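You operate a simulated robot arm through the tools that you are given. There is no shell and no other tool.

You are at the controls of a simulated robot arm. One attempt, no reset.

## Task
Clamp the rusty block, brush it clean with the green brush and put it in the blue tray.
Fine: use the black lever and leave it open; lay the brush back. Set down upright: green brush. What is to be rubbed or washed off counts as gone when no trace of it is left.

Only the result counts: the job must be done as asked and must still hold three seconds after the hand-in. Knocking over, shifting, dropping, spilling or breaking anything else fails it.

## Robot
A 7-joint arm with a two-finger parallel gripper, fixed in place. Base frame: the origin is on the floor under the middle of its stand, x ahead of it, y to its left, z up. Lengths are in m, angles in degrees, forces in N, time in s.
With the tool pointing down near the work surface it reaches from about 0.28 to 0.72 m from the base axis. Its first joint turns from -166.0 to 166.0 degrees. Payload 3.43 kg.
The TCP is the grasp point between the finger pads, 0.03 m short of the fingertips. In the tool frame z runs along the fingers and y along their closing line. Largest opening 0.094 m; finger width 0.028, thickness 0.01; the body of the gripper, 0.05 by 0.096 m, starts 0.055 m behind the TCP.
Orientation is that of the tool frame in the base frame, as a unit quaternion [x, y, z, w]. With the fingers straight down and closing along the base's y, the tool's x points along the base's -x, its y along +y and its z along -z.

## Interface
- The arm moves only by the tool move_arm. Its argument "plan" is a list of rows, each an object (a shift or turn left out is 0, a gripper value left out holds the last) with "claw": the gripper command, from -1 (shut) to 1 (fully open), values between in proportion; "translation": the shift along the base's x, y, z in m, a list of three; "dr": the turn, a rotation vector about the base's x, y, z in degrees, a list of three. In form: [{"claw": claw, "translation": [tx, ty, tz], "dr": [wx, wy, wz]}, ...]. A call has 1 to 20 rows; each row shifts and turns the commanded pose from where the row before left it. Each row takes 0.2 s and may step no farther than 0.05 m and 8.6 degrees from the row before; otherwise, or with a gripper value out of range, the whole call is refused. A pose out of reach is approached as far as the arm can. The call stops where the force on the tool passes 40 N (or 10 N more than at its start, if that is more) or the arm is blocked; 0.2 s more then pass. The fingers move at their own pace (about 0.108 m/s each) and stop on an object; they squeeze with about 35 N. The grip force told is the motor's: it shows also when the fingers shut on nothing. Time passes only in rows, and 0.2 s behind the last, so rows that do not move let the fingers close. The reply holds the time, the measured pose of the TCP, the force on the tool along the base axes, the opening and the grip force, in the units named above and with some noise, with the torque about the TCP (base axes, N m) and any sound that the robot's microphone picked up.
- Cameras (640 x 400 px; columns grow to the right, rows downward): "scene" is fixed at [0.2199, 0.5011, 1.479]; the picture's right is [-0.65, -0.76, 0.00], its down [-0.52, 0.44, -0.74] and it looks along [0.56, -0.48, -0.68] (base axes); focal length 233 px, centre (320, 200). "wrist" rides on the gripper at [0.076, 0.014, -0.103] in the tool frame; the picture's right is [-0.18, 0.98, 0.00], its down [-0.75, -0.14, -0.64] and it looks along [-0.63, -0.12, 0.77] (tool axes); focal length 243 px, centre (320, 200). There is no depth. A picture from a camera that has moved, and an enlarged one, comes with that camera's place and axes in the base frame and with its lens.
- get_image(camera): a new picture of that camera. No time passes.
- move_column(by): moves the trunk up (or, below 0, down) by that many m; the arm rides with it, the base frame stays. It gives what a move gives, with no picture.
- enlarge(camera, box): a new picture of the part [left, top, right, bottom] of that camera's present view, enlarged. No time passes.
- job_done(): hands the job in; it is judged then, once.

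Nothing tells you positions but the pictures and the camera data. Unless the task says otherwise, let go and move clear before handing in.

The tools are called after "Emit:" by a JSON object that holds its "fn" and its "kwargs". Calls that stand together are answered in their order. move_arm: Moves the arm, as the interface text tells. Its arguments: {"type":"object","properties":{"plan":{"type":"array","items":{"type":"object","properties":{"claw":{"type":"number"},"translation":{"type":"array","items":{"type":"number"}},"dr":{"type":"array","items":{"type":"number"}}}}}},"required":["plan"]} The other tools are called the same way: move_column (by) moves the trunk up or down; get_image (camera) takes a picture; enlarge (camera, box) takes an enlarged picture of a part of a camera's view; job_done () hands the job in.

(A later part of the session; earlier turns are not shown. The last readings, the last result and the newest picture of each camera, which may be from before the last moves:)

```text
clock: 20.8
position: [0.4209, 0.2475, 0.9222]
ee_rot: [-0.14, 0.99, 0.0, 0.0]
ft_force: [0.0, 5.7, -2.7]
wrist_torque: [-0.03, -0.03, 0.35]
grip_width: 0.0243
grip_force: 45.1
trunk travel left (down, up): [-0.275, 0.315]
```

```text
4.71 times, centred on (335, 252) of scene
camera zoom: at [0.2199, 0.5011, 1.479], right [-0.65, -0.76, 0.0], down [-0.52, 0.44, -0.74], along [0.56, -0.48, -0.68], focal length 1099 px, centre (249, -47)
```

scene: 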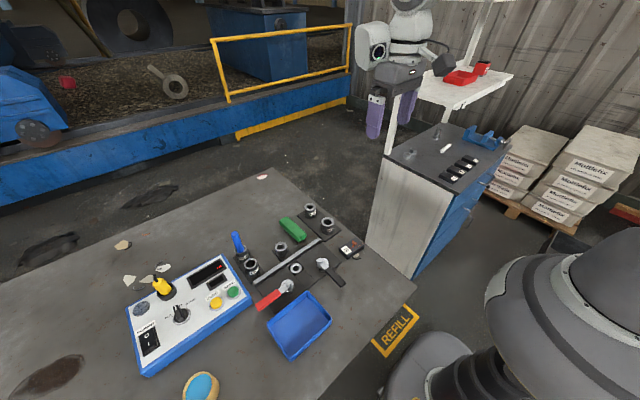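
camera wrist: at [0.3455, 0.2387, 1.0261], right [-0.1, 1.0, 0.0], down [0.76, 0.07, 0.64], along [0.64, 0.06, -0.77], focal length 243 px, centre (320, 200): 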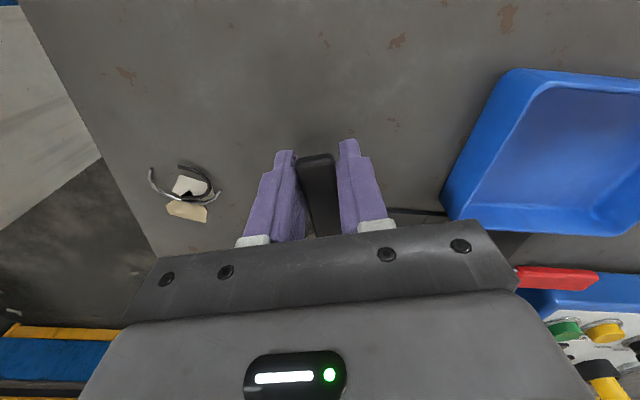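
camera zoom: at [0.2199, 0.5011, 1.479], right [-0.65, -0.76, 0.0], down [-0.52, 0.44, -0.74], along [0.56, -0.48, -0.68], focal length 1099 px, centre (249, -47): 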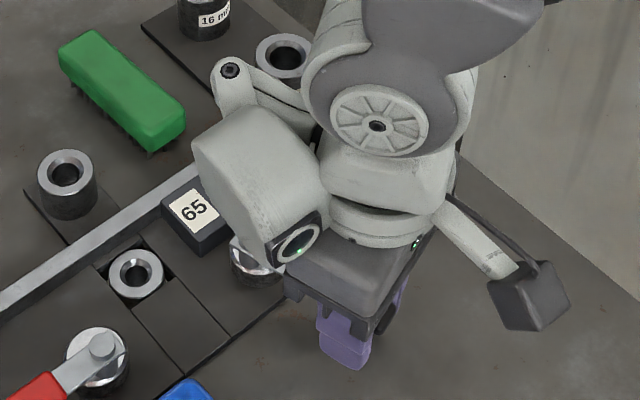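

The lever turns freely that way, with low reaction. I'll continue the arc.

Emit:
{"fn": "move_arm", "kwargs": {"plan": [{"claw": -1, "translation": [0.00361, -0.00992, 0], "dr": [0, 0, 8]}, {"translation": [0.00496, -0.00933, 0], "dr": [0, 0, 8]}, {"translation": [0.00621, -0.00854, 0], "dr": [0, 0, 8]}, {"translation": [0.00734, -0.0076, 0], "dr": [0, 0, 8]}, {}]}}

Emit:
{"fn": "get_image", "kwargs": {"camera": "wrist"}}

Emit:
{"fn": "enlarge", "kwargs": {"camera": "scene", "box": [260, 200, 390, 295]}}

```text
clock: 22.0
position: [0.4421, 0.212, 0.9224]
ee_rot: [-0.408, 0.913, 0.0, 0.0]
ft_force: [-0.9, 9.1, 0.5]
wrist_torque: [0.56, -0.49, 0.51]
grip_width: 0.0244
grip_force: 44.9
trunk travel left (down, up): [-0.275, 0.315]
```

```text
taken
camera wrist: at [0.3831, 0.164, 1.0261], right [-0.61, 0.79, 0.0], down [0.61, 0.47, 0.64], along [0.51, 0.39, -0.77], focal length 243 px, centre (320, 200)
```

wrist: 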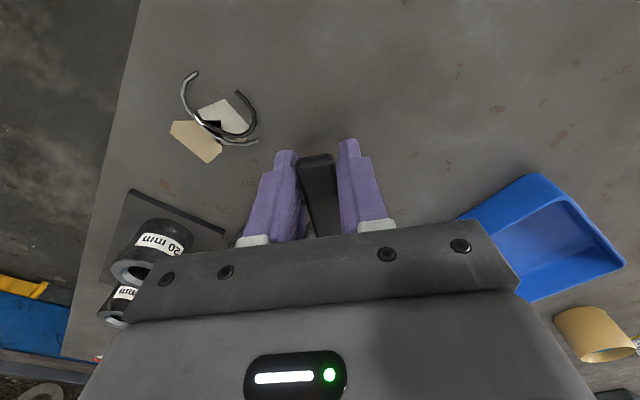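

```text
4.21 times, centred on (325, 248) of scene
camera zoom: at [0.2199, 0.5011, 1.479], right [-0.65, -0.76, 0.0], down [-0.52, 0.44, -0.74], along [0.56, -0.48, -0.68], focal length 983 px, centre (299, 0)
```

zoom: 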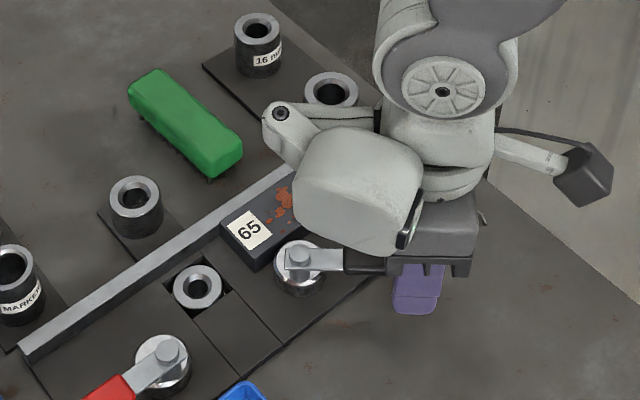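

The lever is at about 48°, and the block hasn't moved. I'll continue in smaller portions and watch the force.

Emit:
{"fn": "move_arm", "kwargs": {"plan": [{"claw": -1, "translation": [0.00832, -0.0065, 0], "dr": [0, 0, 8]}, {"translation": [0.00915, -0.00528, 0], "dr": [0, 0, 8]}, {}]}}

Emit:
{"fn": "enlarge", "kwargs": {"camera": "scene", "box": [260, 200, 390, 295]}}

```text
clock: 22.8
position: [0.4601, 0.2007, 0.9223]
ee_rot: [-0.531, 0.848, -0.001, 0.001]
ft_force: [-4.3, 12.2, 14.7]
wrist_torque: [-0.43, 0.22, 0.68]
grip_width: 0.0244
grip_force: 45.1
trunk travel left (down, up): [-0.275, 0.315]
```

```text
4.21 times, centred on (325, 248) of scene
camera zoom: at [0.2199, 0.5011, 1.479], right [-0.65, -0.76, 0.0], down [-0.52, 0.44, -0.74], along [0.56, -0.48, -0.68], focal length 983 px, centre (299, 0)
```

zoom: 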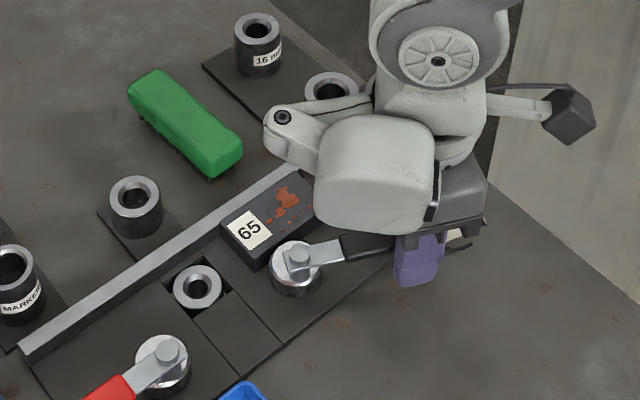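

Emit:
{"fn": "get_image", "kwargs": {"camera": "wrist"}}

Emit:
{"fn": "enlarge", "kwargs": {"camera": "wrist", "box": [200, 60, 420, 240]}}

Emit:
{"fn": "enlarge", "kwargs": {"camera": "scene", "box": [320, 230, 380, 275]}}

```text
taken
camera wrist: at [0.4156, 0.1373, 1.0259], right [-0.8, 0.59, 0.0], down [0.45, 0.62, 0.64], along [0.38, 0.52, -0.77], focal length 243 px, centre (320, 200)
```

wrist: 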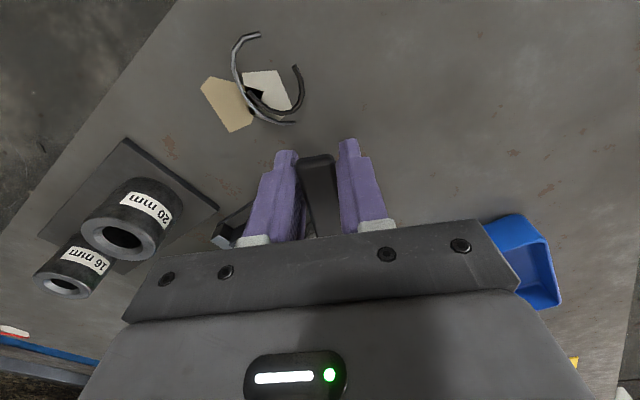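

```text
2.22 times, centred on (310, 150) of wrist
camera zoom: at [0.4156, 0.1373, 1.0259], right [-0.8, 0.59, 0.0], down [0.45, 0.62, 0.64], along [0.38, 0.52, -0.77], focal length 539 px, centre (342, 311)
```

zoom: 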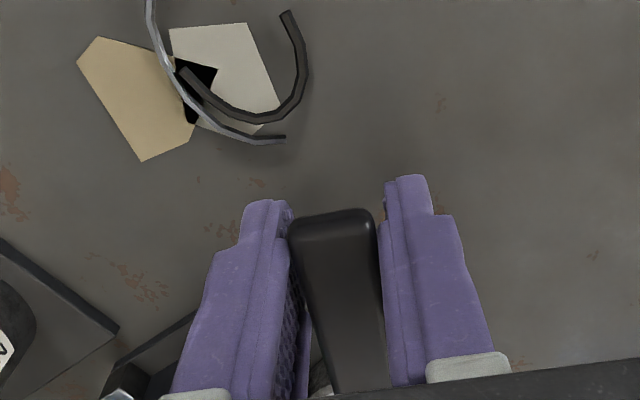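

```text
8.89 times, centred on (350, 252) of scene
camera zoom: at [0.2199, 0.5011, 1.479], right [-0.65, -0.76, 0.0], down [-0.52, 0.44, -0.74], along [0.56, -0.48, -0.68], focal length 2075 px, centre (53, -267)
```

zoom: 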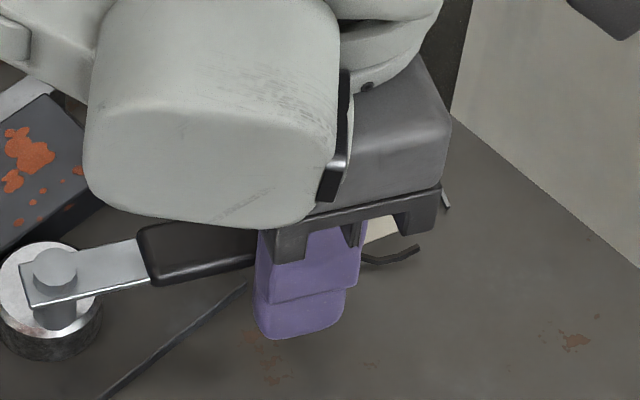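

The fingers are clear of the debris. I'll continue the arc, easing up slightly in z since the tool presses down a bit.

Emit:
{"fn": "move_arm", "kwargs": {"plan": [{"claw": -1, "translation": [0, 0, 0.001]}, {"translation": [0.00979, -0.00396, 0], "dr": [0, 0, 8]}, {}]}}

Emit:
{"fn": "enlarge", "kwargs": {"camera": "scene", "box": [300, 225, 360, 270]}}

```text
clock: 23.6
position: [0.47, 0.1957, 0.924]
ee_rot: [-0.588, 0.809, 0.001, -0.001]
ft_force: [-5.3, 11.0, -8.3]
wrist_torque: [0.64, -0.23, 0.64]
grip_width: 0.0245
grip_force: 44.7
trunk travel left (down, up): [-0.275, 0.315]
```

```text
8.89 times, centred on (330, 248) of scene
camera zoom: at [0.2199, 0.5011, 1.479], right [-0.65, -0.76, 0.0], down [-0.52, 0.44, -0.74], along [0.56, -0.48, -0.68], focal length 2075 px, centre (231, -222)
```

zoom: 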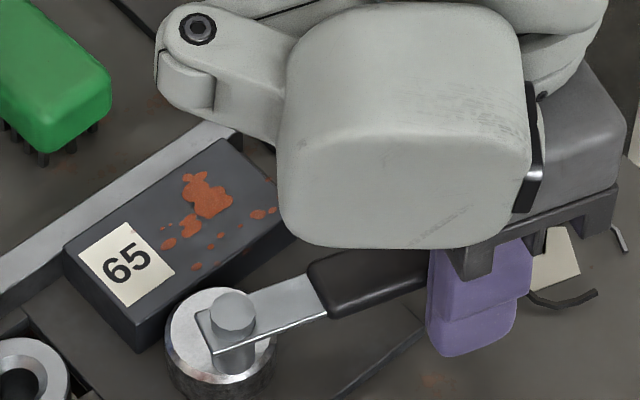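

Emit:
{"fn": "move_arm", "kwargs": {"plan": [{"claw": -1, "translation": [0.01024, -0.00255, -0.0005], "dr": [0, 0, 8]}, {}]}}

Emit:
{"fn": "enlarge", "kwargs": {"camera": "scene", "box": [300, 225, 360, 270]}}

```text
clock: 24.2
position: [0.481, 0.1938, 0.9216]
ee_rot: [-0.644, 0.765, 0.0, -0.002]
ft_force: [-10.8, 8.7, -16.4]
wrist_torque: [0.1, -0.13, 0.7]
grip_width: 0.0247
grip_force: 45.4
trunk travel left (down, up): [-0.275, 0.315]
```

```text
8.89 times, centred on (330, 248) of scene
camera zoom: at [0.2199, 0.5011, 1.479], right [-0.65, -0.76, 0.0], down [-0.52, 0.44, -0.74], along [0.56, -0.48, -0.68], focal length 2075 px, centre (231, -222)
```

zoom: 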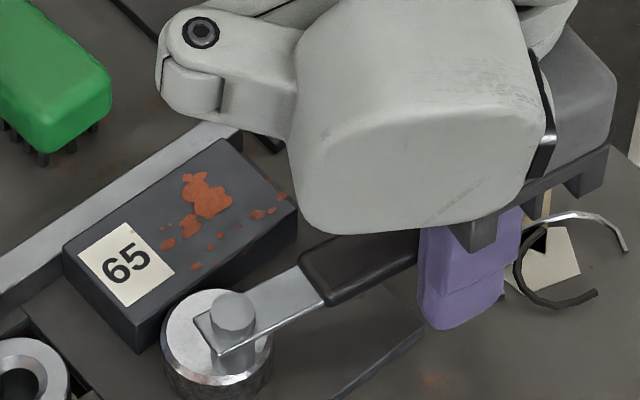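

Emit:
{"fn": "move_arm", "kwargs": {"plan": [{"claw": -1, "translation": [0.01051, -0.0011, 0.0007], "dr": [0, 0, 8]}, {}]}}

Emit:
{"fn": "enlarge", "kwargs": {"camera": "scene", "box": [300, 225, 360, 270]}}

Emit:
{"fn": "get_image", "kwargs": {"camera": "wrist"}}

```text
clock: 24.8
position: [0.4892, 0.1937, 0.9247]
ee_rot: [-0.696, 0.718, 0.0, -0.003]
ft_force: [-17.5, 5.0, -32.3]
wrist_torque: [-0.09, -0.07, 0.81]
grip_width: 0.0244
grip_force: 44.9
trunk travel left (down, up): [-0.275, 0.315]
```

```text
8.89 times, centred on (330, 248) of scene
camera zoom: at [0.2199, 0.5011, 1.479], right [-0.65, -0.76, 0.0], down [-0.52, 0.44, -0.74], along [0.56, -0.48, -0.68], focal length 2075 px, centre (231, -222)
```

zoom: 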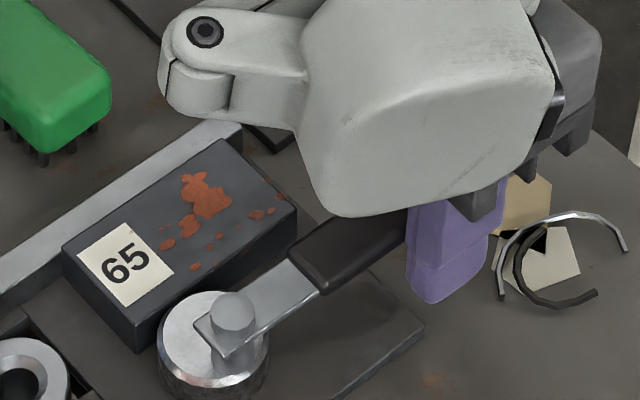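

```text
taken
camera wrist: at [0.4755, 0.1166, 1.0275], right [-0.98, 0.22, 0.0], down [0.17, 0.75, 0.64], along [0.14, 0.62, -0.77], focal length 243 px, centre (320, 200)
```

wrist: 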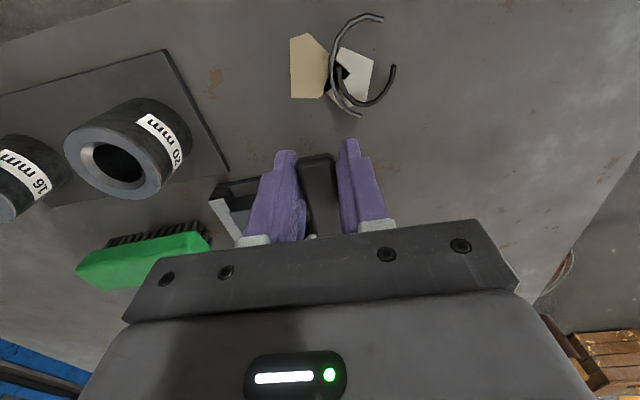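

The lever is near 88°, and the resistance is growing. I'll relieve the vertical load and read the force again.

Emit:
{"fn": "move_arm", "kwargs": {"plan": [{"claw": -1, "translation": [0, 0.0005, -0.0008]}, {}]}}

Emit:
{"fn": "enlarge", "kwargs": {"camera": "scene", "box": [305, 235, 340, 262]}}

```text
clock: 25.4
position: [0.4907, 0.1931, 0.9242]
ee_rot: [-0.695, 0.719, 0.0, -0.001]
ft_force: [-17.9, 1.2, -27.7]
wrist_torque: [-0.6, -0.05, 1.08]
grip_width: 0.0245
grip_force: 45.4
trunk travel left (down, up): [-0.275, 0.315]
```

```text
14.81 times, centred on (322, 248) of scene
camera zoom: at [0.2199, 0.5011, 1.479], right [-0.65, -0.76, 0.0], down [-0.52, 0.44, -0.74], along [0.56, -0.48, -0.68], focal length 3458 px, centre (283, -518)
```

zoom: 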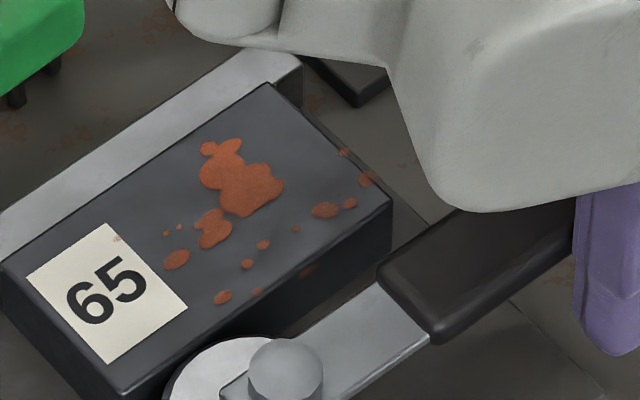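

Emit:
{"fn": "move_arm", "kwargs": {"plan": [{"claw": -1, "translation": [0.003, 0.001, -0.0008], "dr": [0, 0, 6]}, {}]}}

Emit:
{"fn": "enlarge", "kwargs": {"camera": "scene", "box": [305, 235, 340, 262]}}

```text
clock: 26.0
position: [0.4929, 0.1933, 0.9246]
ee_rot: [0.731, -0.682, 0.0, 0.0]
ft_force: [-13.6, -1.2, -5.0]
wrist_torque: [-0.01, 0.14, -1.2]
grip_width: 0.0256
grip_force: 45.4
trunk travel left (down, up): [-0.275, 0.315]
```

```text
14.81 times, centred on (322, 248) of scene
camera zoom: at [0.2199, 0.5011, 1.479], right [-0.65, -0.76, 0.0], down [-0.52, 0.44, -0.74], along [0.56, -0.48, -0.68], focal length 3458 px, centre (283, -518)
```

zoom: 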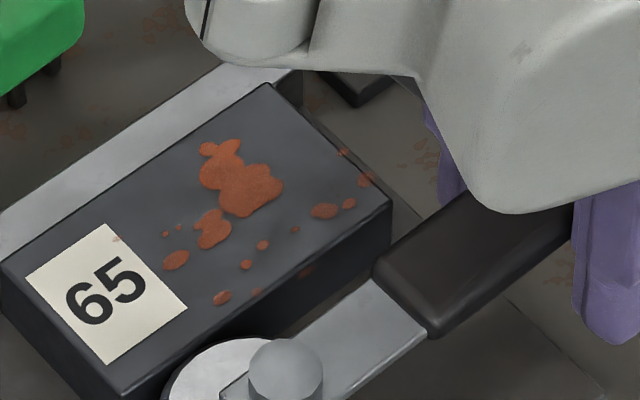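

The net resisting torque about the pivot is now about 2 N·m, so the lever seems to be at its clamp or stop around 90°. I'll push slightly more to confirm.

Emit:
{"fn": "move_arm", "kwargs": {"plan": [{"claw": -1, "translation": [0.003, 0, 0]}, {}]}}

Emit:
{"fn": "enlarge", "kwargs": {"camera": "scene", "box": [305, 235, 340, 262]}}

```text
clock: 26.6
position: [0.4936, 0.1935, 0.9244]
ee_rot: [0.732, -0.681, 0.0, 0.0]
ft_force: [-26.8, -3.3, 2.4]
wrist_torque: [0.29, 0.1, -0.79]
grip_width: 0.0254
grip_force: 45.2
trunk travel left (down, up): [-0.275, 0.315]
```

```text
14.81 times, centred on (322, 248) of scene
camera zoom: at [0.2199, 0.5011, 1.479], right [-0.65, -0.76, 0.0], down [-0.52, 0.44, -0.74], along [0.56, -0.48, -0.68], focal length 3458 px, centre (283, -518)
```

zoom: 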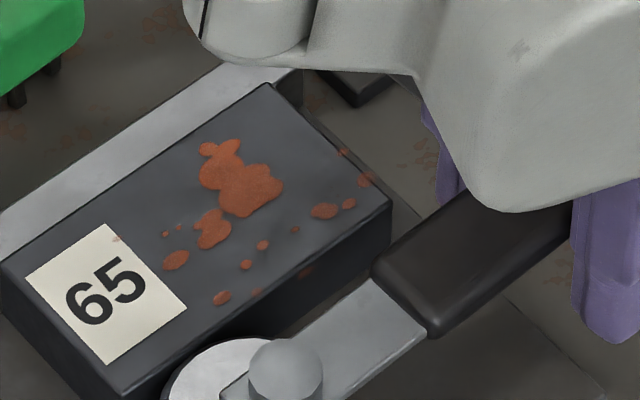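

The lever is firmly stopped (stiff at about 90°), so it's closed. I'll relieve the push, open the fingers slightly and rise clear, then inspect.

Emit:
{"fn": "move_arm", "kwargs": {"plan": [{"claw": -1, "translation": [-0.003, 0, 0]}, {"claw": -0.2}, {"claw": -0.2}, {}]}}

Emit:
{"fn": "get_image", "kwargs": {"camera": "wrist"}}

```text
clock: 27.6
position: [0.4947, 0.1932, 0.9236]
ee_rot: [0.731, -0.682, 0.0, 0.0]
ft_force: [0.8, 0.3, -0.2]
wrist_torque: [-0.01, 0.02, 0.0]
grip_width: 0.0378
grip_force: 0.0
trunk travel left (down, up): [-0.275, 0.315]
```

```text
taken
camera wrist: at [0.4865, 0.1158, 1.0269], right [-0.99, 0.12, 0.0], down [0.09, 0.76, 0.64], along [0.07, 0.64, -0.77], focal length 243 px, centre (320, 200)
```

wrist: 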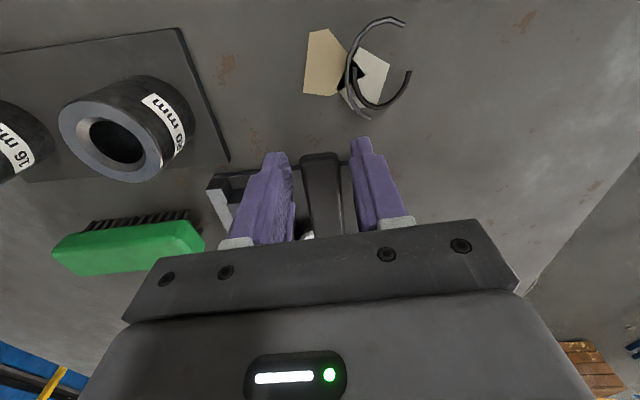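

Released with no load. I'll raise straight up and look at the clamp with the present yaw.

Emit:
{"fn": "move_arm", "kwargs": {"plan": [{"claw": -0.2, "translation": [0, 0, 0.03]}, {"translation": [0, 0, 0.04]}, {"translation": [0, -0.03, 0.03]}, {"translation": [0.03, -0.02, 0]}, {}]}}

Emit:
{"fn": "get_image", "kwargs": {"camera": "wrist"}}

Emit:
{"fn": "enlarge", "kwargs": {"camera": "scene", "box": [280, 220, 350, 270]}}

```text
clock: 28.8
position: [0.5224, 0.144, 1.0233]
ee_rot: [0.731, -0.682, 0.0, 0.0]
ft_force: [0.3, 0.4, -0.1]
wrist_torque: [0.01, 0.03, 0.0]
grip_width: 0.0375
grip_force: 0.0
trunk travel left (down, up): [-0.275, 0.315]
```

```text
taken
camera wrist: at [0.5161, 0.0662, 1.1268], right [-0.99, 0.11, 0.0], down [0.09, 0.76, 0.64], along [0.07, 0.64, -0.77], focal length 243 px, centre (320, 200)
```

wrist: 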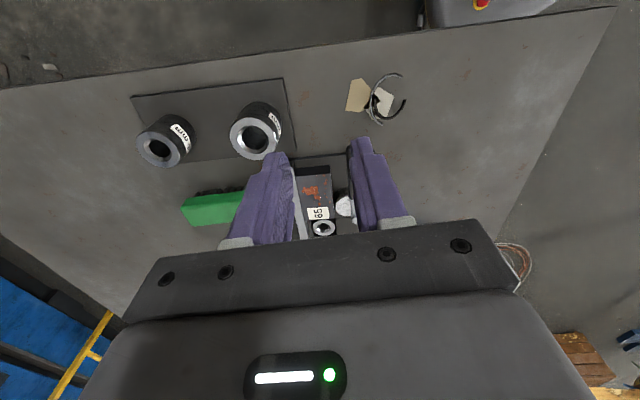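

```text
8.00 times, centred on (315, 245) of scene
camera zoom: at [0.2199, 0.5011, 1.479], right [-0.65, -0.76, 0.0], down [-0.52, 0.44, -0.74], along [0.56, -0.48, -0.68], focal length 1868 px, centre (360, -160)
```

zoom: 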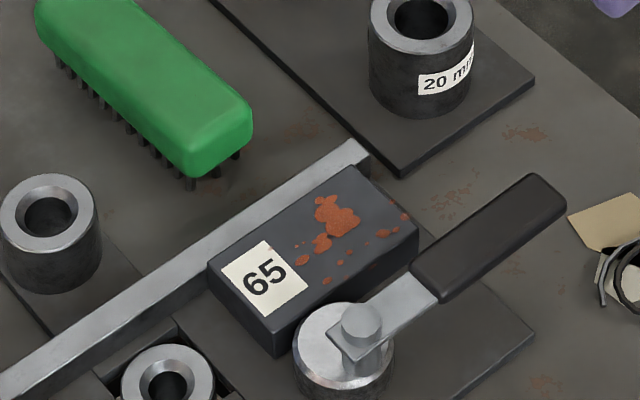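

The lever is closed with the cam hard against the block. Next I'll rotate the tool back to closing along y and go look at the brush from above.

Emit:
{"fn": "move_arm", "kwargs": {"plan": [{"claw": 0.2, "translation": [0.002, 0.0096, 0.002], "dr": [0, 0, -8.545]}, {"translation": [0.002, 0.0096, 0.002], "dr": [0, 0, -8.545]}, {"translation": [0.002, 0.0096, 0.002], "dr": [0, 0, -8.545]}, {"translation": [0.002, 0.0096, 0.002], "dr": [0, 0, -8.545]}, {"translation": [0.002, 0.0096, 0.002], "dr": [0, 0, -8.545]}, {"translation": [0.002, 0.0096, 0.002], "dr": [0, 0, -8.545]}, {"translation": [0.002, 0.0096, 0.002], "dr": [0, 0, -8.545]}, {"translation": [0.002, 0.0096, 0.002], "dr": [0, 0, -8.545]}, {"translation": [0.002, 0.0096, 0.002], "dr": [0, 0, -8.545]}, {"translation": [0.002, 0.0096, 0.002], "dr": [0, 0, -8.545]}, {"translation": [0.002, 0.0096, 0.002], "dr": [0, 0, -8.545]}, {}]}}

Emit:
{"fn": "get_image", "kwargs": {"camera": "wrist"}}

Emit:
{"fn": "enlarge", "kwargs": {"camera": "wrist", "box": [220, 40, 420, 240]}}

Emit:
{"fn": "get_image", "kwargs": {"camera": "scene"}}

```text
clock: 31.4
position: [0.545, 0.2488, 1.0452]
ee_rot: [0.0, 1.0, 0.0, -0.001]
ft_force: [0.4, 0.1, 0.3]
wrist_torque: [-0.02, 0.04, -0.01]
grip_width: 0.0563
grip_force: 0.0
trunk travel left (down, up): [-0.275, 0.315]
```

```text
taken
camera wrist: at [0.4716, 0.2627, 1.1483], right [0.19, 0.98, 0.0], down [0.75, -0.14, 0.64], along [0.63, -0.12, -0.77], focal length 243 px, centre (320, 200)
```

wrist: 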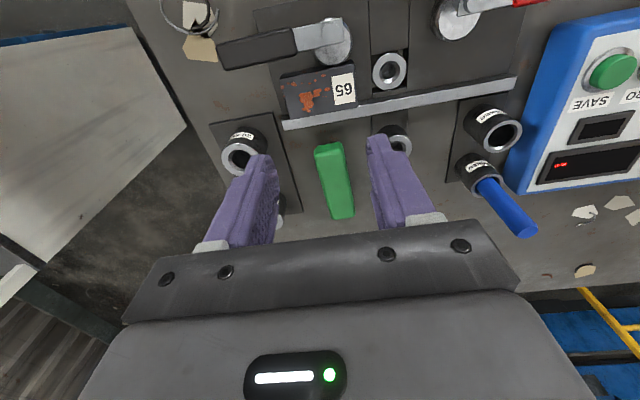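

```text
2.00 times, centred on (320, 140) of wrist
camera zoom: at [0.4716, 0.2627, 1.1483], right [0.19, 0.98, 0.0], down [0.75, -0.14, 0.64], along [0.63, -0.12, -0.77], focal length 485 px, centre (320, 320)
```

zoom: 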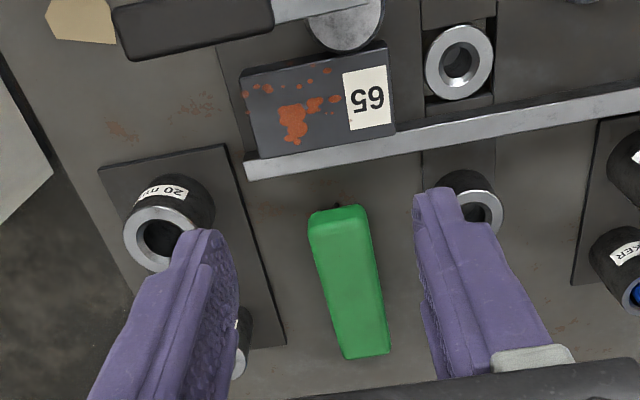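

```text
taken
```

scene: 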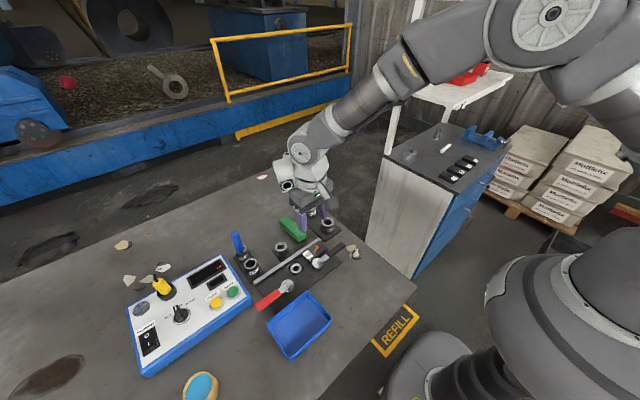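

The brush body spans x≈0.602–0.705 at y≈0.25, about 33 mm wide with body z≈0.893–0.908, turned about 1.5°. I'll move above its middle and look before gripping.

Emit:
{"fn": "move_arm", "kwargs": {"plan": [{"claw": 0.2, "translation": [0.036, 0.0005, -0.02], "dr": [0, 0, 0.5]}, {"translation": [0.036, 0.0005, -0.02], "dr": [0, 0, 0.5]}, {"translation": [0.035, 0.0005, -0.025], "dr": [0, 0, 0.5]}, {}]}}

Emit:
{"fn": "get_image", "kwargs": {"camera": "wrist"}}

Emit:
{"fn": "enlarge", "kwargs": {"camera": "wrist", "box": [220, 60, 420, 240]}}

Emit:
{"fn": "enlarge", "kwargs": {"camera": "scene", "box": [260, 190, 350, 260]}}

```text
clock: 32.4
position: [0.6527, 0.2511, 0.9797]
ee_rot: [-0.013, 1.0, 0.0, -0.001]
ft_force: [-0.1, -0.8, 0.4]
wrist_torque: [-0.02, -0.01, 0.01]
grip_width: 0.0566
grip_force: 0.0
trunk travel left (down, up): [-0.275, 0.315]
```

```text
taken
camera wrist: at [0.5771, 0.2622, 1.0818], right [0.16, 0.99, 0.0], down [0.76, -0.12, 0.64], along [0.63, -0.1, -0.77], focal length 243 px, centre (320, 200)
```

wrist: 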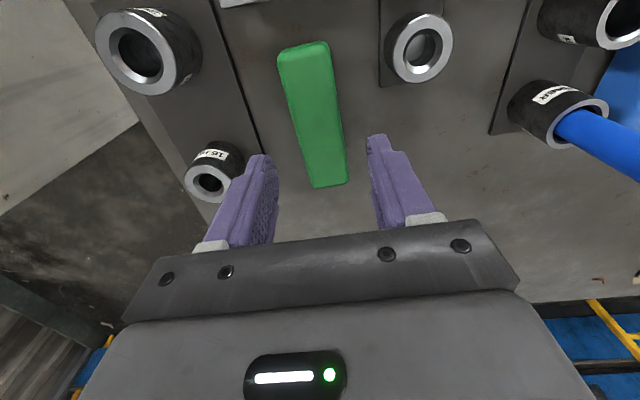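

```text
2.22 times, centred on (320, 150) of wrist
camera zoom: at [0.5771, 0.2622, 1.0818], right [0.16, 0.99, 0.0], down [0.76, -0.12, 0.64], along [0.63, -0.1, -0.77], focal length 539 px, centre (320, 311)
```

zoom: 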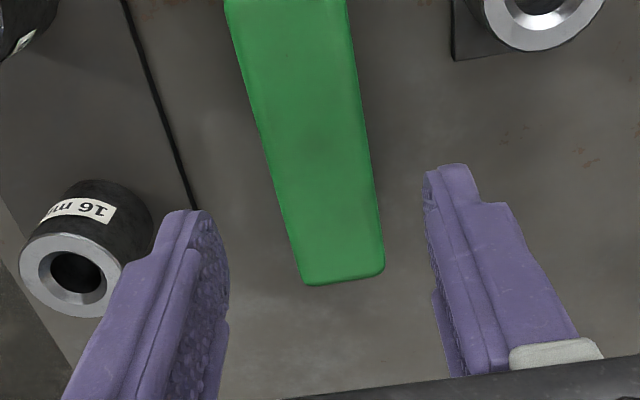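

```text
5.71 times, centred on (305, 225) of scene
camera zoom: at [0.2199, 0.5011, 1.479], right [-0.65, -0.76, 0.0], down [-0.52, 0.44, -0.74], along [0.56, -0.48, -0.68], focal length 1334 px, centre (406, 57)
```

zoom: 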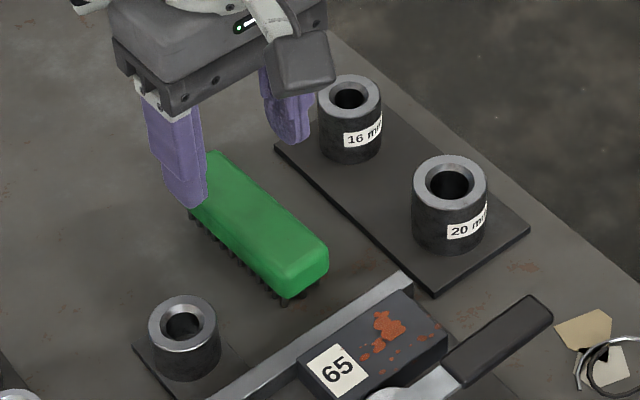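

The gripper is centred over the brush. I'll descend to TCP z≈0.920 so the pads cover the green body and the tips stay above the bristle tips.

Emit:
{"fn": "move_arm", "kwargs": {"plan": [{"claw": 0.2, "translation": [0, -0.001, -0.03]}, {"translation": [0, 0, -0.02]}, {"translation": [0, 0, -0.01]}, {}]}}

Emit:
{"fn": "get_image", "kwargs": {"camera": "wrist"}}

Emit:
{"fn": "enlarge", "kwargs": {"camera": "scene", "box": [270, 195, 330, 240]}}

```text
clock: 33.4
position: [0.6528, 0.2486, 0.9184]
ee_rot: [-0.013, 1.0, -0.001, 0.0]
ft_force: [-0.2, -0.4, -0.1]
wrist_torque: [-0.01, -0.02, 0.02]
grip_width: 0.0566
grip_force: 0.0
trunk travel left (down, up): [-0.275, 0.315]
```

```text
taken
camera wrist: at [0.5781, 0.2602, 1.0222], right [0.16, 0.99, 0.0], down [0.76, -0.12, 0.64], along [0.63, -0.1, -0.77], focal length 243 px, centre (320, 200)
```

wrist: 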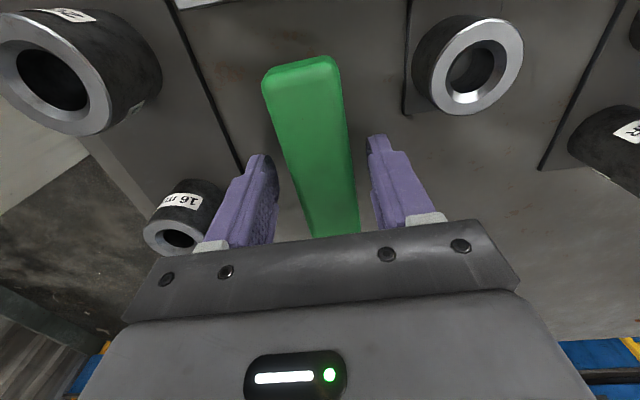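

```text
8.89 times, centred on (300, 218) of scene
camera zoom: at [0.2199, 0.5011, 1.479], right [-0.65, -0.76, 0.0], down [-0.52, 0.44, -0.74], along [0.56, -0.48, -0.68], focal length 2075 px, centre (498, 44)
```

zoom: 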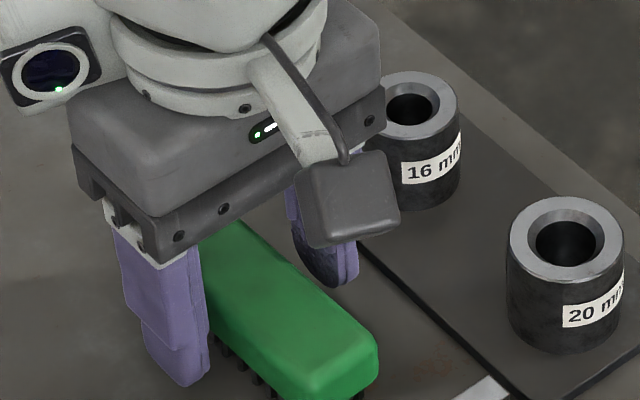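

Emit:
{"fn": "move_arm", "kwargs": {"plan": [{"claw": -1}, {"claw": -1}, {"claw": -1}]}}

Emit:
{"fn": "enlarge", "kwargs": {"camera": "scene", "box": [270, 195, 330, 240]}}

Emit:
{"fn": "enlarge", "kwargs": {"camera": "wrist", "box": [220, 40, 420, 240]}}

```text
clock: 34.2
position: [0.6539, 0.2491, 0.9188]
ee_rot: [-0.014, 1.0, 0.0, 0.0]
ft_force: [-0.3, 0.0, -0.8]
wrist_torque: [-0.03, 0.0, 0.01]
grip_width: 0.0377
grip_force: 34.9
trunk travel left (down, up): [-0.275, 0.315]
```

```text
8.89 times, centred on (300, 218) of scene
camera zoom: at [0.2199, 0.5011, 1.479], right [-0.65, -0.76, 0.0], down [-0.52, 0.44, -0.74], along [0.56, -0.48, -0.68], focal length 2075 px, centre (498, 44)
```

zoom: 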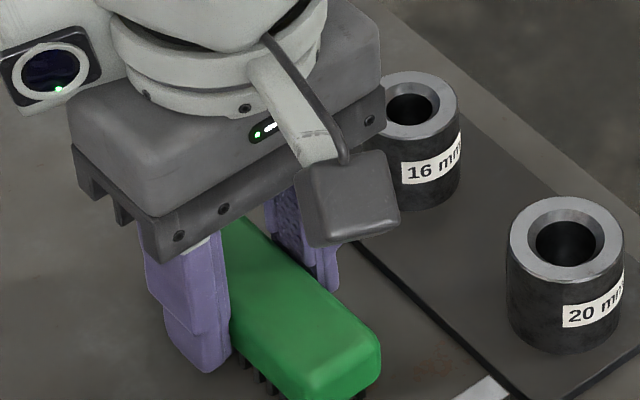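

```text
2.00 times, centred on (320, 140) of wrist
camera zoom: at [0.5781, 0.2603, 1.0223], right [0.16, 0.99, 0.0], down [0.76, -0.12, 0.64], along [0.63, -0.1, -0.77], focal length 485 px, centre (320, 320)
```

zoom: 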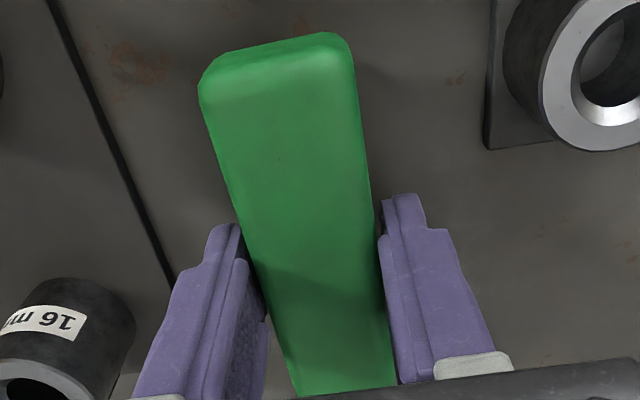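

The brush is gripped (37.7 mm wide). I'll lift it straight up, carry it over the block's rusty half and hold above contact height.

Emit:
{"fn": "move_arm", "kwargs": {"plan": [{"claw": -1, "translation": [0, 0, 0.02]}, {"translation": [0, 0, 0.04]}, {"translation": [-0.038, -0.008, 0], "dr": [0, 0, -0.75]}, {"translation": [-0.038, -0.008, 0], "dr": [0, 0, -0.75]}, {}]}}

Emit:
{"fn": "get_image", "kwargs": {"camera": "wrist"}}

Emit:
{"fn": "enlarge", "kwargs": {"camera": "scene", "box": [270, 200, 360, 270]}}

```text
clock: 35.4
position: [0.5771, 0.232, 0.9789]
ee_rot: [0.0, 1.0, 0.0, -0.001]
ft_force: [-0.5, 0.3, -1.8]
wrist_torque: [-0.02, -0.03, -0.02]
grip_width: 0.0375
grip_force: 34.8
trunk travel left (down, up): [-0.275, 0.315]
```

```text
taken
camera wrist: at [0.5023, 0.2457, 1.0823], right [0.18, 0.98, 0.0], down [0.75, -0.14, 0.64], along [0.63, -0.12, -0.77], focal length 243 px, centre (320, 200)
```

wrist: 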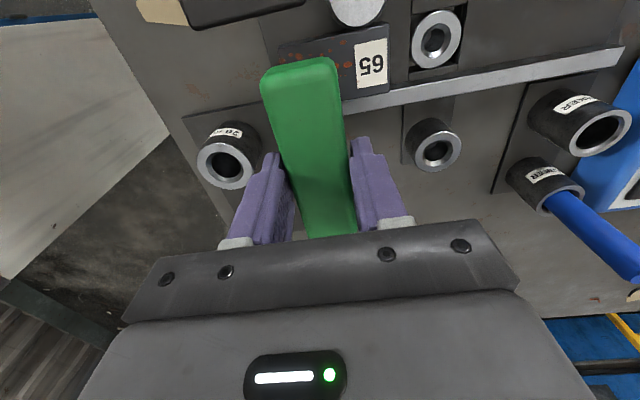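

```text
5.71 times, centred on (315, 235) of scene
camera zoom: at [0.2199, 0.5011, 1.479], right [-0.65, -0.76, 0.0], down [-0.52, 0.44, -0.74], along [0.56, -0.48, -0.68], focal length 1334 px, centre (349, 0)
```

zoom: 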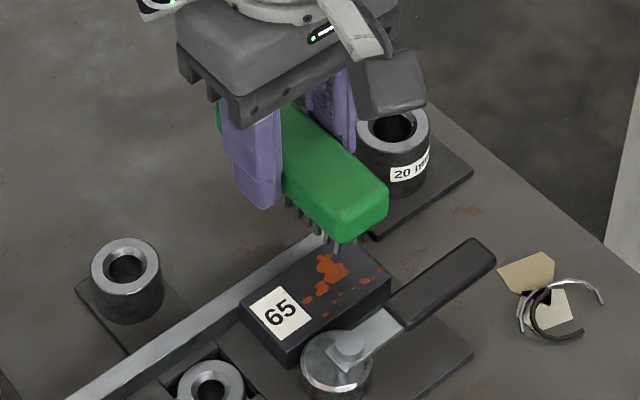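

The brush is above the block's rusty half and clear of the lever. I'll descend toward contact gently.

Emit:
{"fn": "move_arm", "kwargs": {"plan": [{"claw": -1, "translation": [0, 0, -0.02]}, {"translation": [0, 0, -0.012]}, {"translation": [0, 0, -0.003]}, {}]}}

Emit:
{"fn": "enlarge", "kwargs": {"camera": "scene", "box": [290, 215, 350, 260]}}

```text
clock: 36.4
position: [0.5761, 0.233, 0.9438]
ee_rot: [0.0, 1.0, 0.0, -0.001]
ft_force: [-0.1, -0.1, -0.5]
wrist_torque: [0.0, -0.02, 0.0]
grip_width: 0.0374
grip_force: 35.0
trunk travel left (down, up): [-0.275, 0.315]
```

```text
8.89 times, centred on (320, 238) of scene
camera zoom: at [0.2199, 0.5011, 1.479], right [-0.65, -0.76, 0.0], down [-0.52, 0.44, -0.74], along [0.56, -0.48, -0.68], focal length 2075 px, centre (320, -133)
```

zoom: 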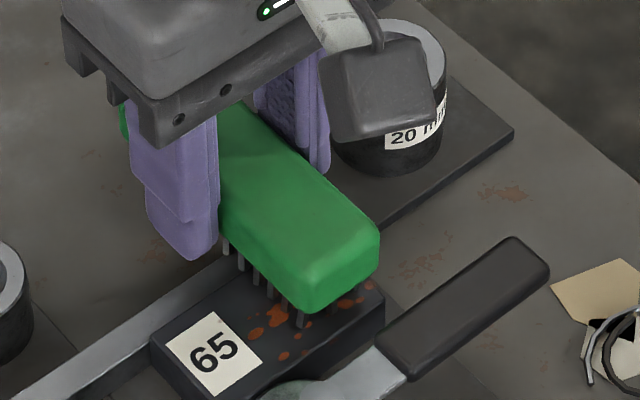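

Emit:
{"fn": "move_arm", "kwargs": {"plan": [{"claw": -1, "translation": [0, 0, -0.0015]}, {"translation": [0, 0, -0.0015]}, {}]}}

```text
clock: 37.2
position: [0.576, 0.2333, 0.9431]
ee_rot: [-0.001, 1.0, 0.0, 0.0]
ft_force: [-1.2, -0.1, 18.9]
wrist_torque: [-0.27, 0.8, 0.01]
grip_width: 0.0375
grip_force: 35.3
trunk travel left (down, up): [-0.275, 0.315]
```

Contact is made (about 19 N). I'll ease up 1 mm and do strokes along y over the rusty area.

Emit:
{"fn": "move_arm", "kwargs": {"plan": [{"claw": -1, "translation": [0, 0, 0.001]}, {"translation": [0, -0.008, 0]}, {"translation": [0, -0.008, 0]}, {"translation": [0, 0.008, 0]}, {"translation": [0, 0.008, 0]}, {"translation": [0, 0.008, 0]}, {"translation": [0, 0.008, 0]}, {"translation": [0, -0.008, 0]}, {"translation": [0, -0.008, 0]}, {}]}}

Emit:
{"fn": "enlarge", "kwargs": {"camera": "scene", "box": [290, 215, 350, 260]}}

```text
clock: 39.4
position: [0.5778, 0.2329, 0.9442]
ee_rot: [0.0, 1.0, 0.0, 0.0]
ft_force: [-1.2, 3.2, 8.0]
wrist_torque: [0.03, 0.31, -0.12]
grip_width: 0.0372
grip_force: 35.0
trunk travel left (down, up): [-0.275, 0.315]
```

```text
8.89 times, centred on (320, 238) of scene
camera zoom: at [0.2199, 0.5011, 1.479], right [-0.65, -0.76, 0.0], down [-0.52, 0.44, -0.74], along [0.56, -0.48, -0.68], focal length 2075 px, centre (320, -133)
```

zoom: 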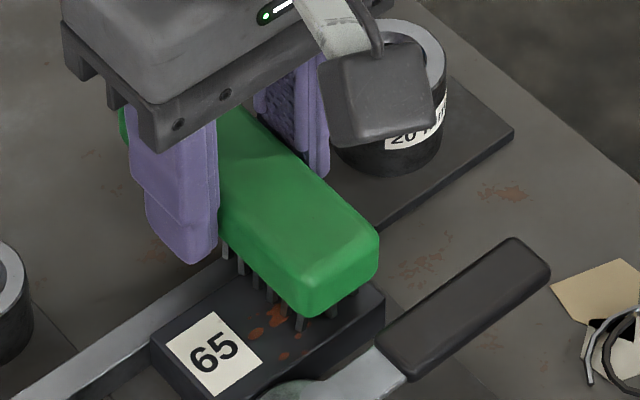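

Some spots seem to be vanishing. I'll do a longer set of strokes covering up to the label.

Emit:
{"fn": "move_arm", "kwargs": {"plan": [{"claw": -1, "translation": [0, -0.01, 0]}, {"translation": [0, -0.01, 0]}, {"translation": [0, 0.01, 0]}, {"translation": [0, 0.01, 0]}, {"translation": [0, 0.01, 0]}, {"translation": [0, 0.01, 0]}, {"translation": [0, 0.01, 0]}, {"translation": [0, -0.01, 0]}, {"translation": [0, -0.01, 0]}, {"translation": [0, -0.01, 0]}, {"translation": [0, -0.01, 0]}, {"translation": [0, -0.01, 0]}, {"translation": [0, 0.01, 0]}, {"translation": [0, 0.01, 0]}, {"translation": [0, 0.01, 0]}, {"translation": [0, 0.01, 0]}, {"translation": [0, 0.01, 0]}, {"translation": [0, -0.01, 0]}, {"translation": [0, -0.01, 0]}, {"translation": [0, -0.01, 0]}]}}

Emit:
{"fn": "enlarge", "kwargs": {"camera": "scene", "box": [290, 215, 350, 260]}}

```text
clock: 43.6
position: [0.5765, 0.2346, 0.9427]
ee_rot: [0.0, 1.0, 0.0, 0.0]
ft_force: [-0.3, -0.6, 0.3]
wrist_torque: [-0.03, -0.01, -0.01]
grip_width: 0.0372
grip_force: 35.2
trunk travel left (down, up): [-0.275, 0.315]
```

```text
8.89 times, centred on (320, 238) of scene
camera zoom: at [0.2199, 0.5011, 1.479], right [-0.65, -0.76, 0.0], down [-0.52, 0.44, -0.74], along [0.56, -0.48, -0.68], focal length 2075 px, centre (320, -133)
```

zoom: 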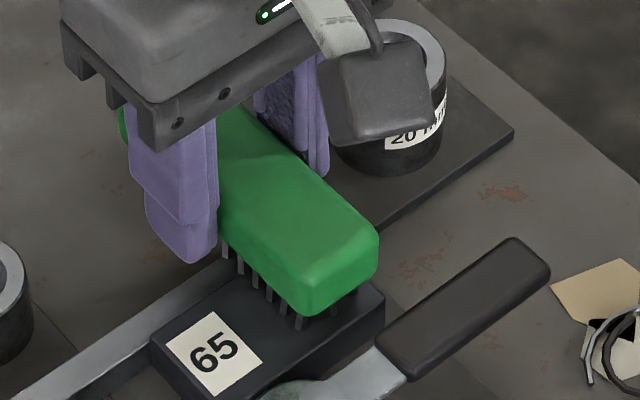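

The visible top looks clean now. I'll lift the brush and check every part of the block for leftover traces.

Emit:
{"fn": "move_arm", "kwargs": {"plan": [{"claw": -1, "translation": [0, 0, 0.03]}, {"translation": [0, 0, 0.02]}, {"translation": [0.04, 0, 0]}, {"translation": [0.03, 0, 0]}, {}]}}

Emit:
{"fn": "enlarge", "kwargs": {"camera": "scene", "box": [300, 225, 340, 255]}}

Emit:
{"fn": "get_image", "kwargs": {"camera": "wrist"}}

Emit:
{"fn": "enlarge", "kwargs": {"camera": "scene", "box": [280, 200, 340, 245]}}

```text
clock: 44.8
position: [0.6473, 0.2339, 0.9948]
ee_rot: [0.0, 1.0, 0.0, 0.0]
ft_force: [0.1, 1.3, -1.0]
wrist_torque: [0.0, -0.01, -0.01]
grip_width: 0.0375
grip_force: 35.7
trunk travel left (down, up): [-0.275, 0.315]
```

```text
13.33 times, centred on (320, 240) of scene
camera zoom: at [0.2199, 0.5011, 1.479], right [-0.65, -0.76, 0.0], down [-0.52, 0.44, -0.74], along [0.56, -0.48, -0.68], focal length 3113 px, centre (320, -333)
```

zoom: 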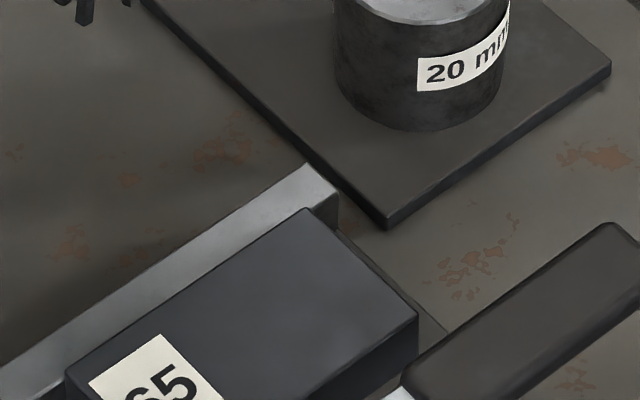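

```text
taken
camera wrist: at [0.5724, 0.2468, 1.097], right [0.18, 0.98, 0.0], down [0.75, -0.14, 0.64], along [0.63, -0.12, -0.77], focal length 243 px, centre (320, 200)
```

wrist: 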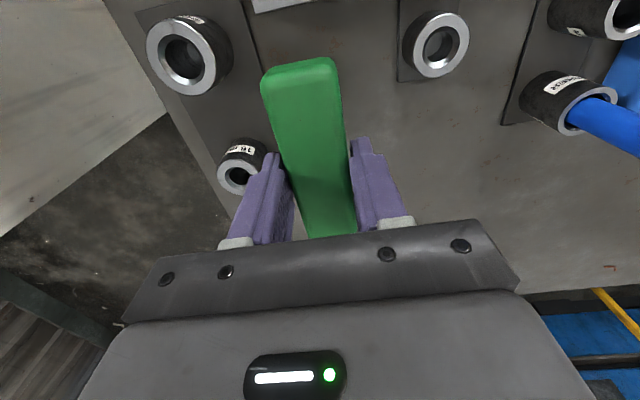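

```text
8.89 times, centred on (310, 222) of scene
camera zoom: at [0.2199, 0.5011, 1.479], right [-0.65, -0.76, 0.0], down [-0.52, 0.44, -0.74], along [0.56, -0.48, -0.68], focal length 2075 px, centre (409, 0)
```

zoom: 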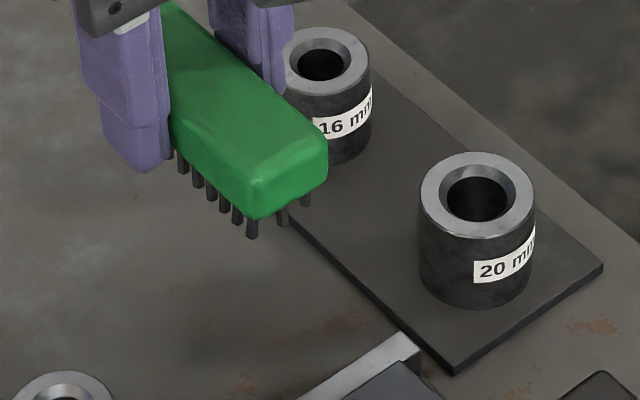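

Emit:
{"fn": "enlarge", "kwargs": {"camera": "scene", "box": [300, 235, 340, 265]}}

Emit:
{"fn": "enlarge", "kwargs": {"camera": "scene", "box": [315, 238, 335, 253]}}

```text
13.33 times, centred on (320, 250) of scene
camera zoom: at [0.2199, 0.5011, 1.479], right [-0.65, -0.76, 0.0], down [-0.52, 0.44, -0.74], along [0.56, -0.48, -0.68], focal length 3113 px, centre (320, -467)
```

zoom: 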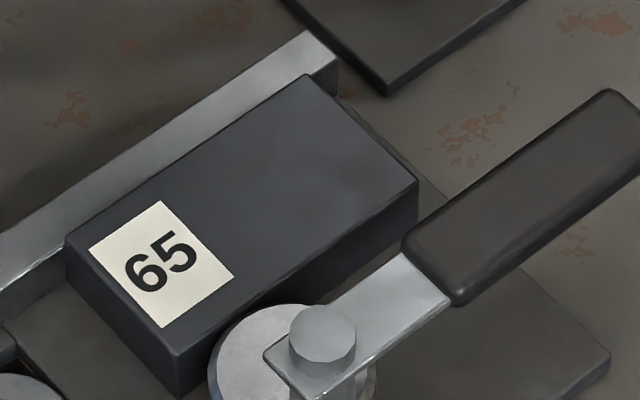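

```text
16.00 times, centred on (325, 246) of scene
camera zoom: at [0.2199, 0.5011, 1.479], right [-0.65, -0.76, 0.0], down [-0.52, 0.44, -0.74], along [0.56, -0.48, -0.68], focal length 3735 px, centre (240, -528)
```

zoom: 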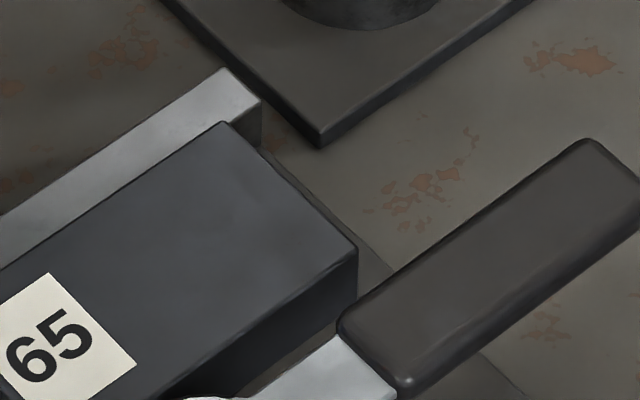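

The top and front face look clean. I'll swing the wrist camera to the block's -y side, where two spots reached the edge.

Emit:
{"fn": "move_arm", "kwargs": {"plan": [{"claw": -1, "translation": [-0.029, -0.034, 0.015]}, {"translation": [-0.029, -0.035, 0.01]}, {"translation": [-0.029, -0.035, 0.01]}, {}]}}

Emit:
{"fn": "get_image", "kwargs": {"camera": "wrist"}}

Emit:
{"fn": "enlarge", "kwargs": {"camera": "wrist", "box": [370, 20, 490, 110]}}

```text
clock: 45.8
position: [0.56, 0.1321, 1.0302]
ee_rot: [-0.001, 1.0, 0.0, -0.001]
ft_force: [0.0, -0.6, -1.3]
wrist_torque: [-0.01, -0.03, -0.02]
grip_width: 0.0331
grip_force: 34.9
trunk travel left (down, up): [-0.275, 0.315]
```

```text
taken
camera wrist: at [0.4863, 0.1445, 1.1328], right [0.18, 0.98, 0.0], down [0.75, -0.14, 0.64], along [0.63, -0.12, -0.77], focal length 243 px, centre (320, 200)
```

wrist: 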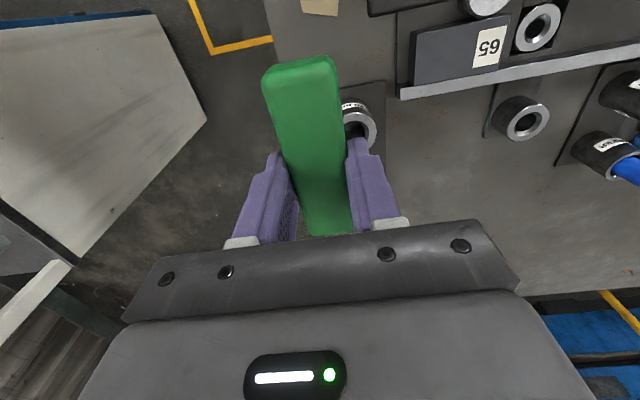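

```text
4.44 times, centred on (430, 65) of wrist
camera zoom: at [0.4863, 0.1445, 1.1328], right [0.18, 0.98, 0.0], down [0.75, -0.14, 0.64], along [0.63, -0.12, -0.77], focal length 1078 px, centre (-169, 800)
```

zoom: 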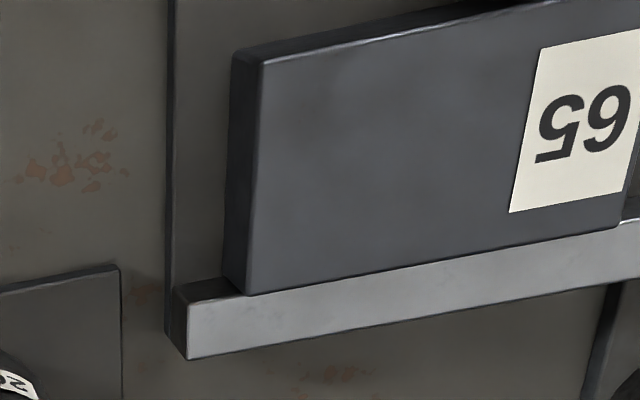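

The -y face is clean too. The grip width changed to 0.033, so I'll check how the brush sits in the fingers.

Emit:
{"fn": "enlarge", "kwargs": {"camera": "scene", "box": [290, 180, 400, 265]}}

Emit:
{"fn": "enlarge", "kwargs": {"camera": "wrist", "box": [220, 40, 420, 240]}}

Emit:
{"fn": "move_arm", "kwargs": {"plan": [{"claw": -1}]}}

```text
4.71 times, centred on (345, 222) of scene
camera zoom: at [0.2199, 0.5011, 1.479], right [-0.65, -0.76, 0.0], down [-0.52, 0.44, -0.74], along [0.56, -0.48, -0.68], focal length 1099 px, centre (202, 94)
```

zoom: 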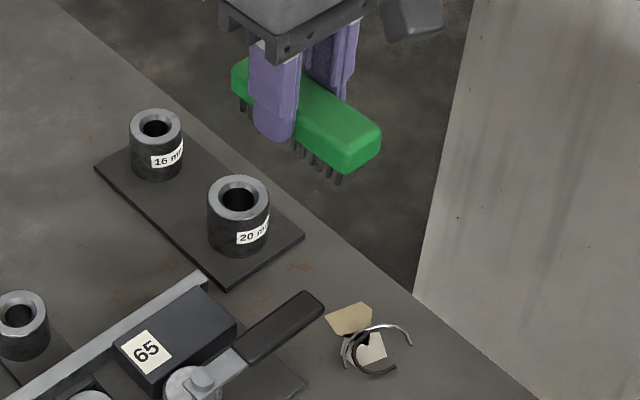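

```text
2.00 times, centred on (320, 140) of wrist
camera zoom: at [0.4863, 0.1445, 1.1328], right [0.18, 0.98, 0.0], down [0.75, -0.14, 0.64], along [0.63, -0.12, -0.77], focal length 485 px, centre (320, 320)
```

zoom: 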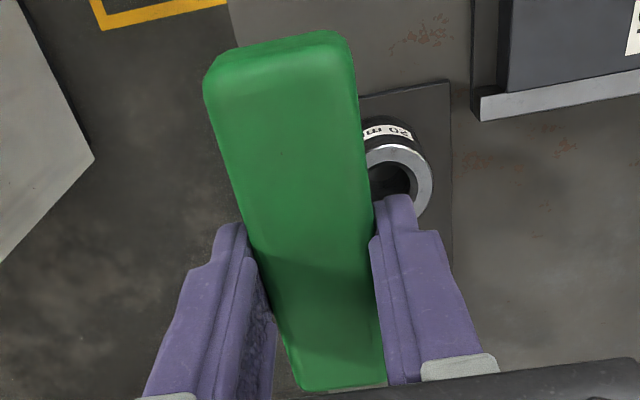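

```text
clock: 46.2
position: [0.5601, 0.1317, 1.0297]
ee_rot: [0.0, 1.0, 0.0, 0.0]
ft_force: [-0.2, -0.3, -0.7]
wrist_torque: [-0.01, -0.05, -0.01]
grip_width: 0.0333
grip_force: 34.5
trunk travel left (down, up): [-0.275, 0.315]
```

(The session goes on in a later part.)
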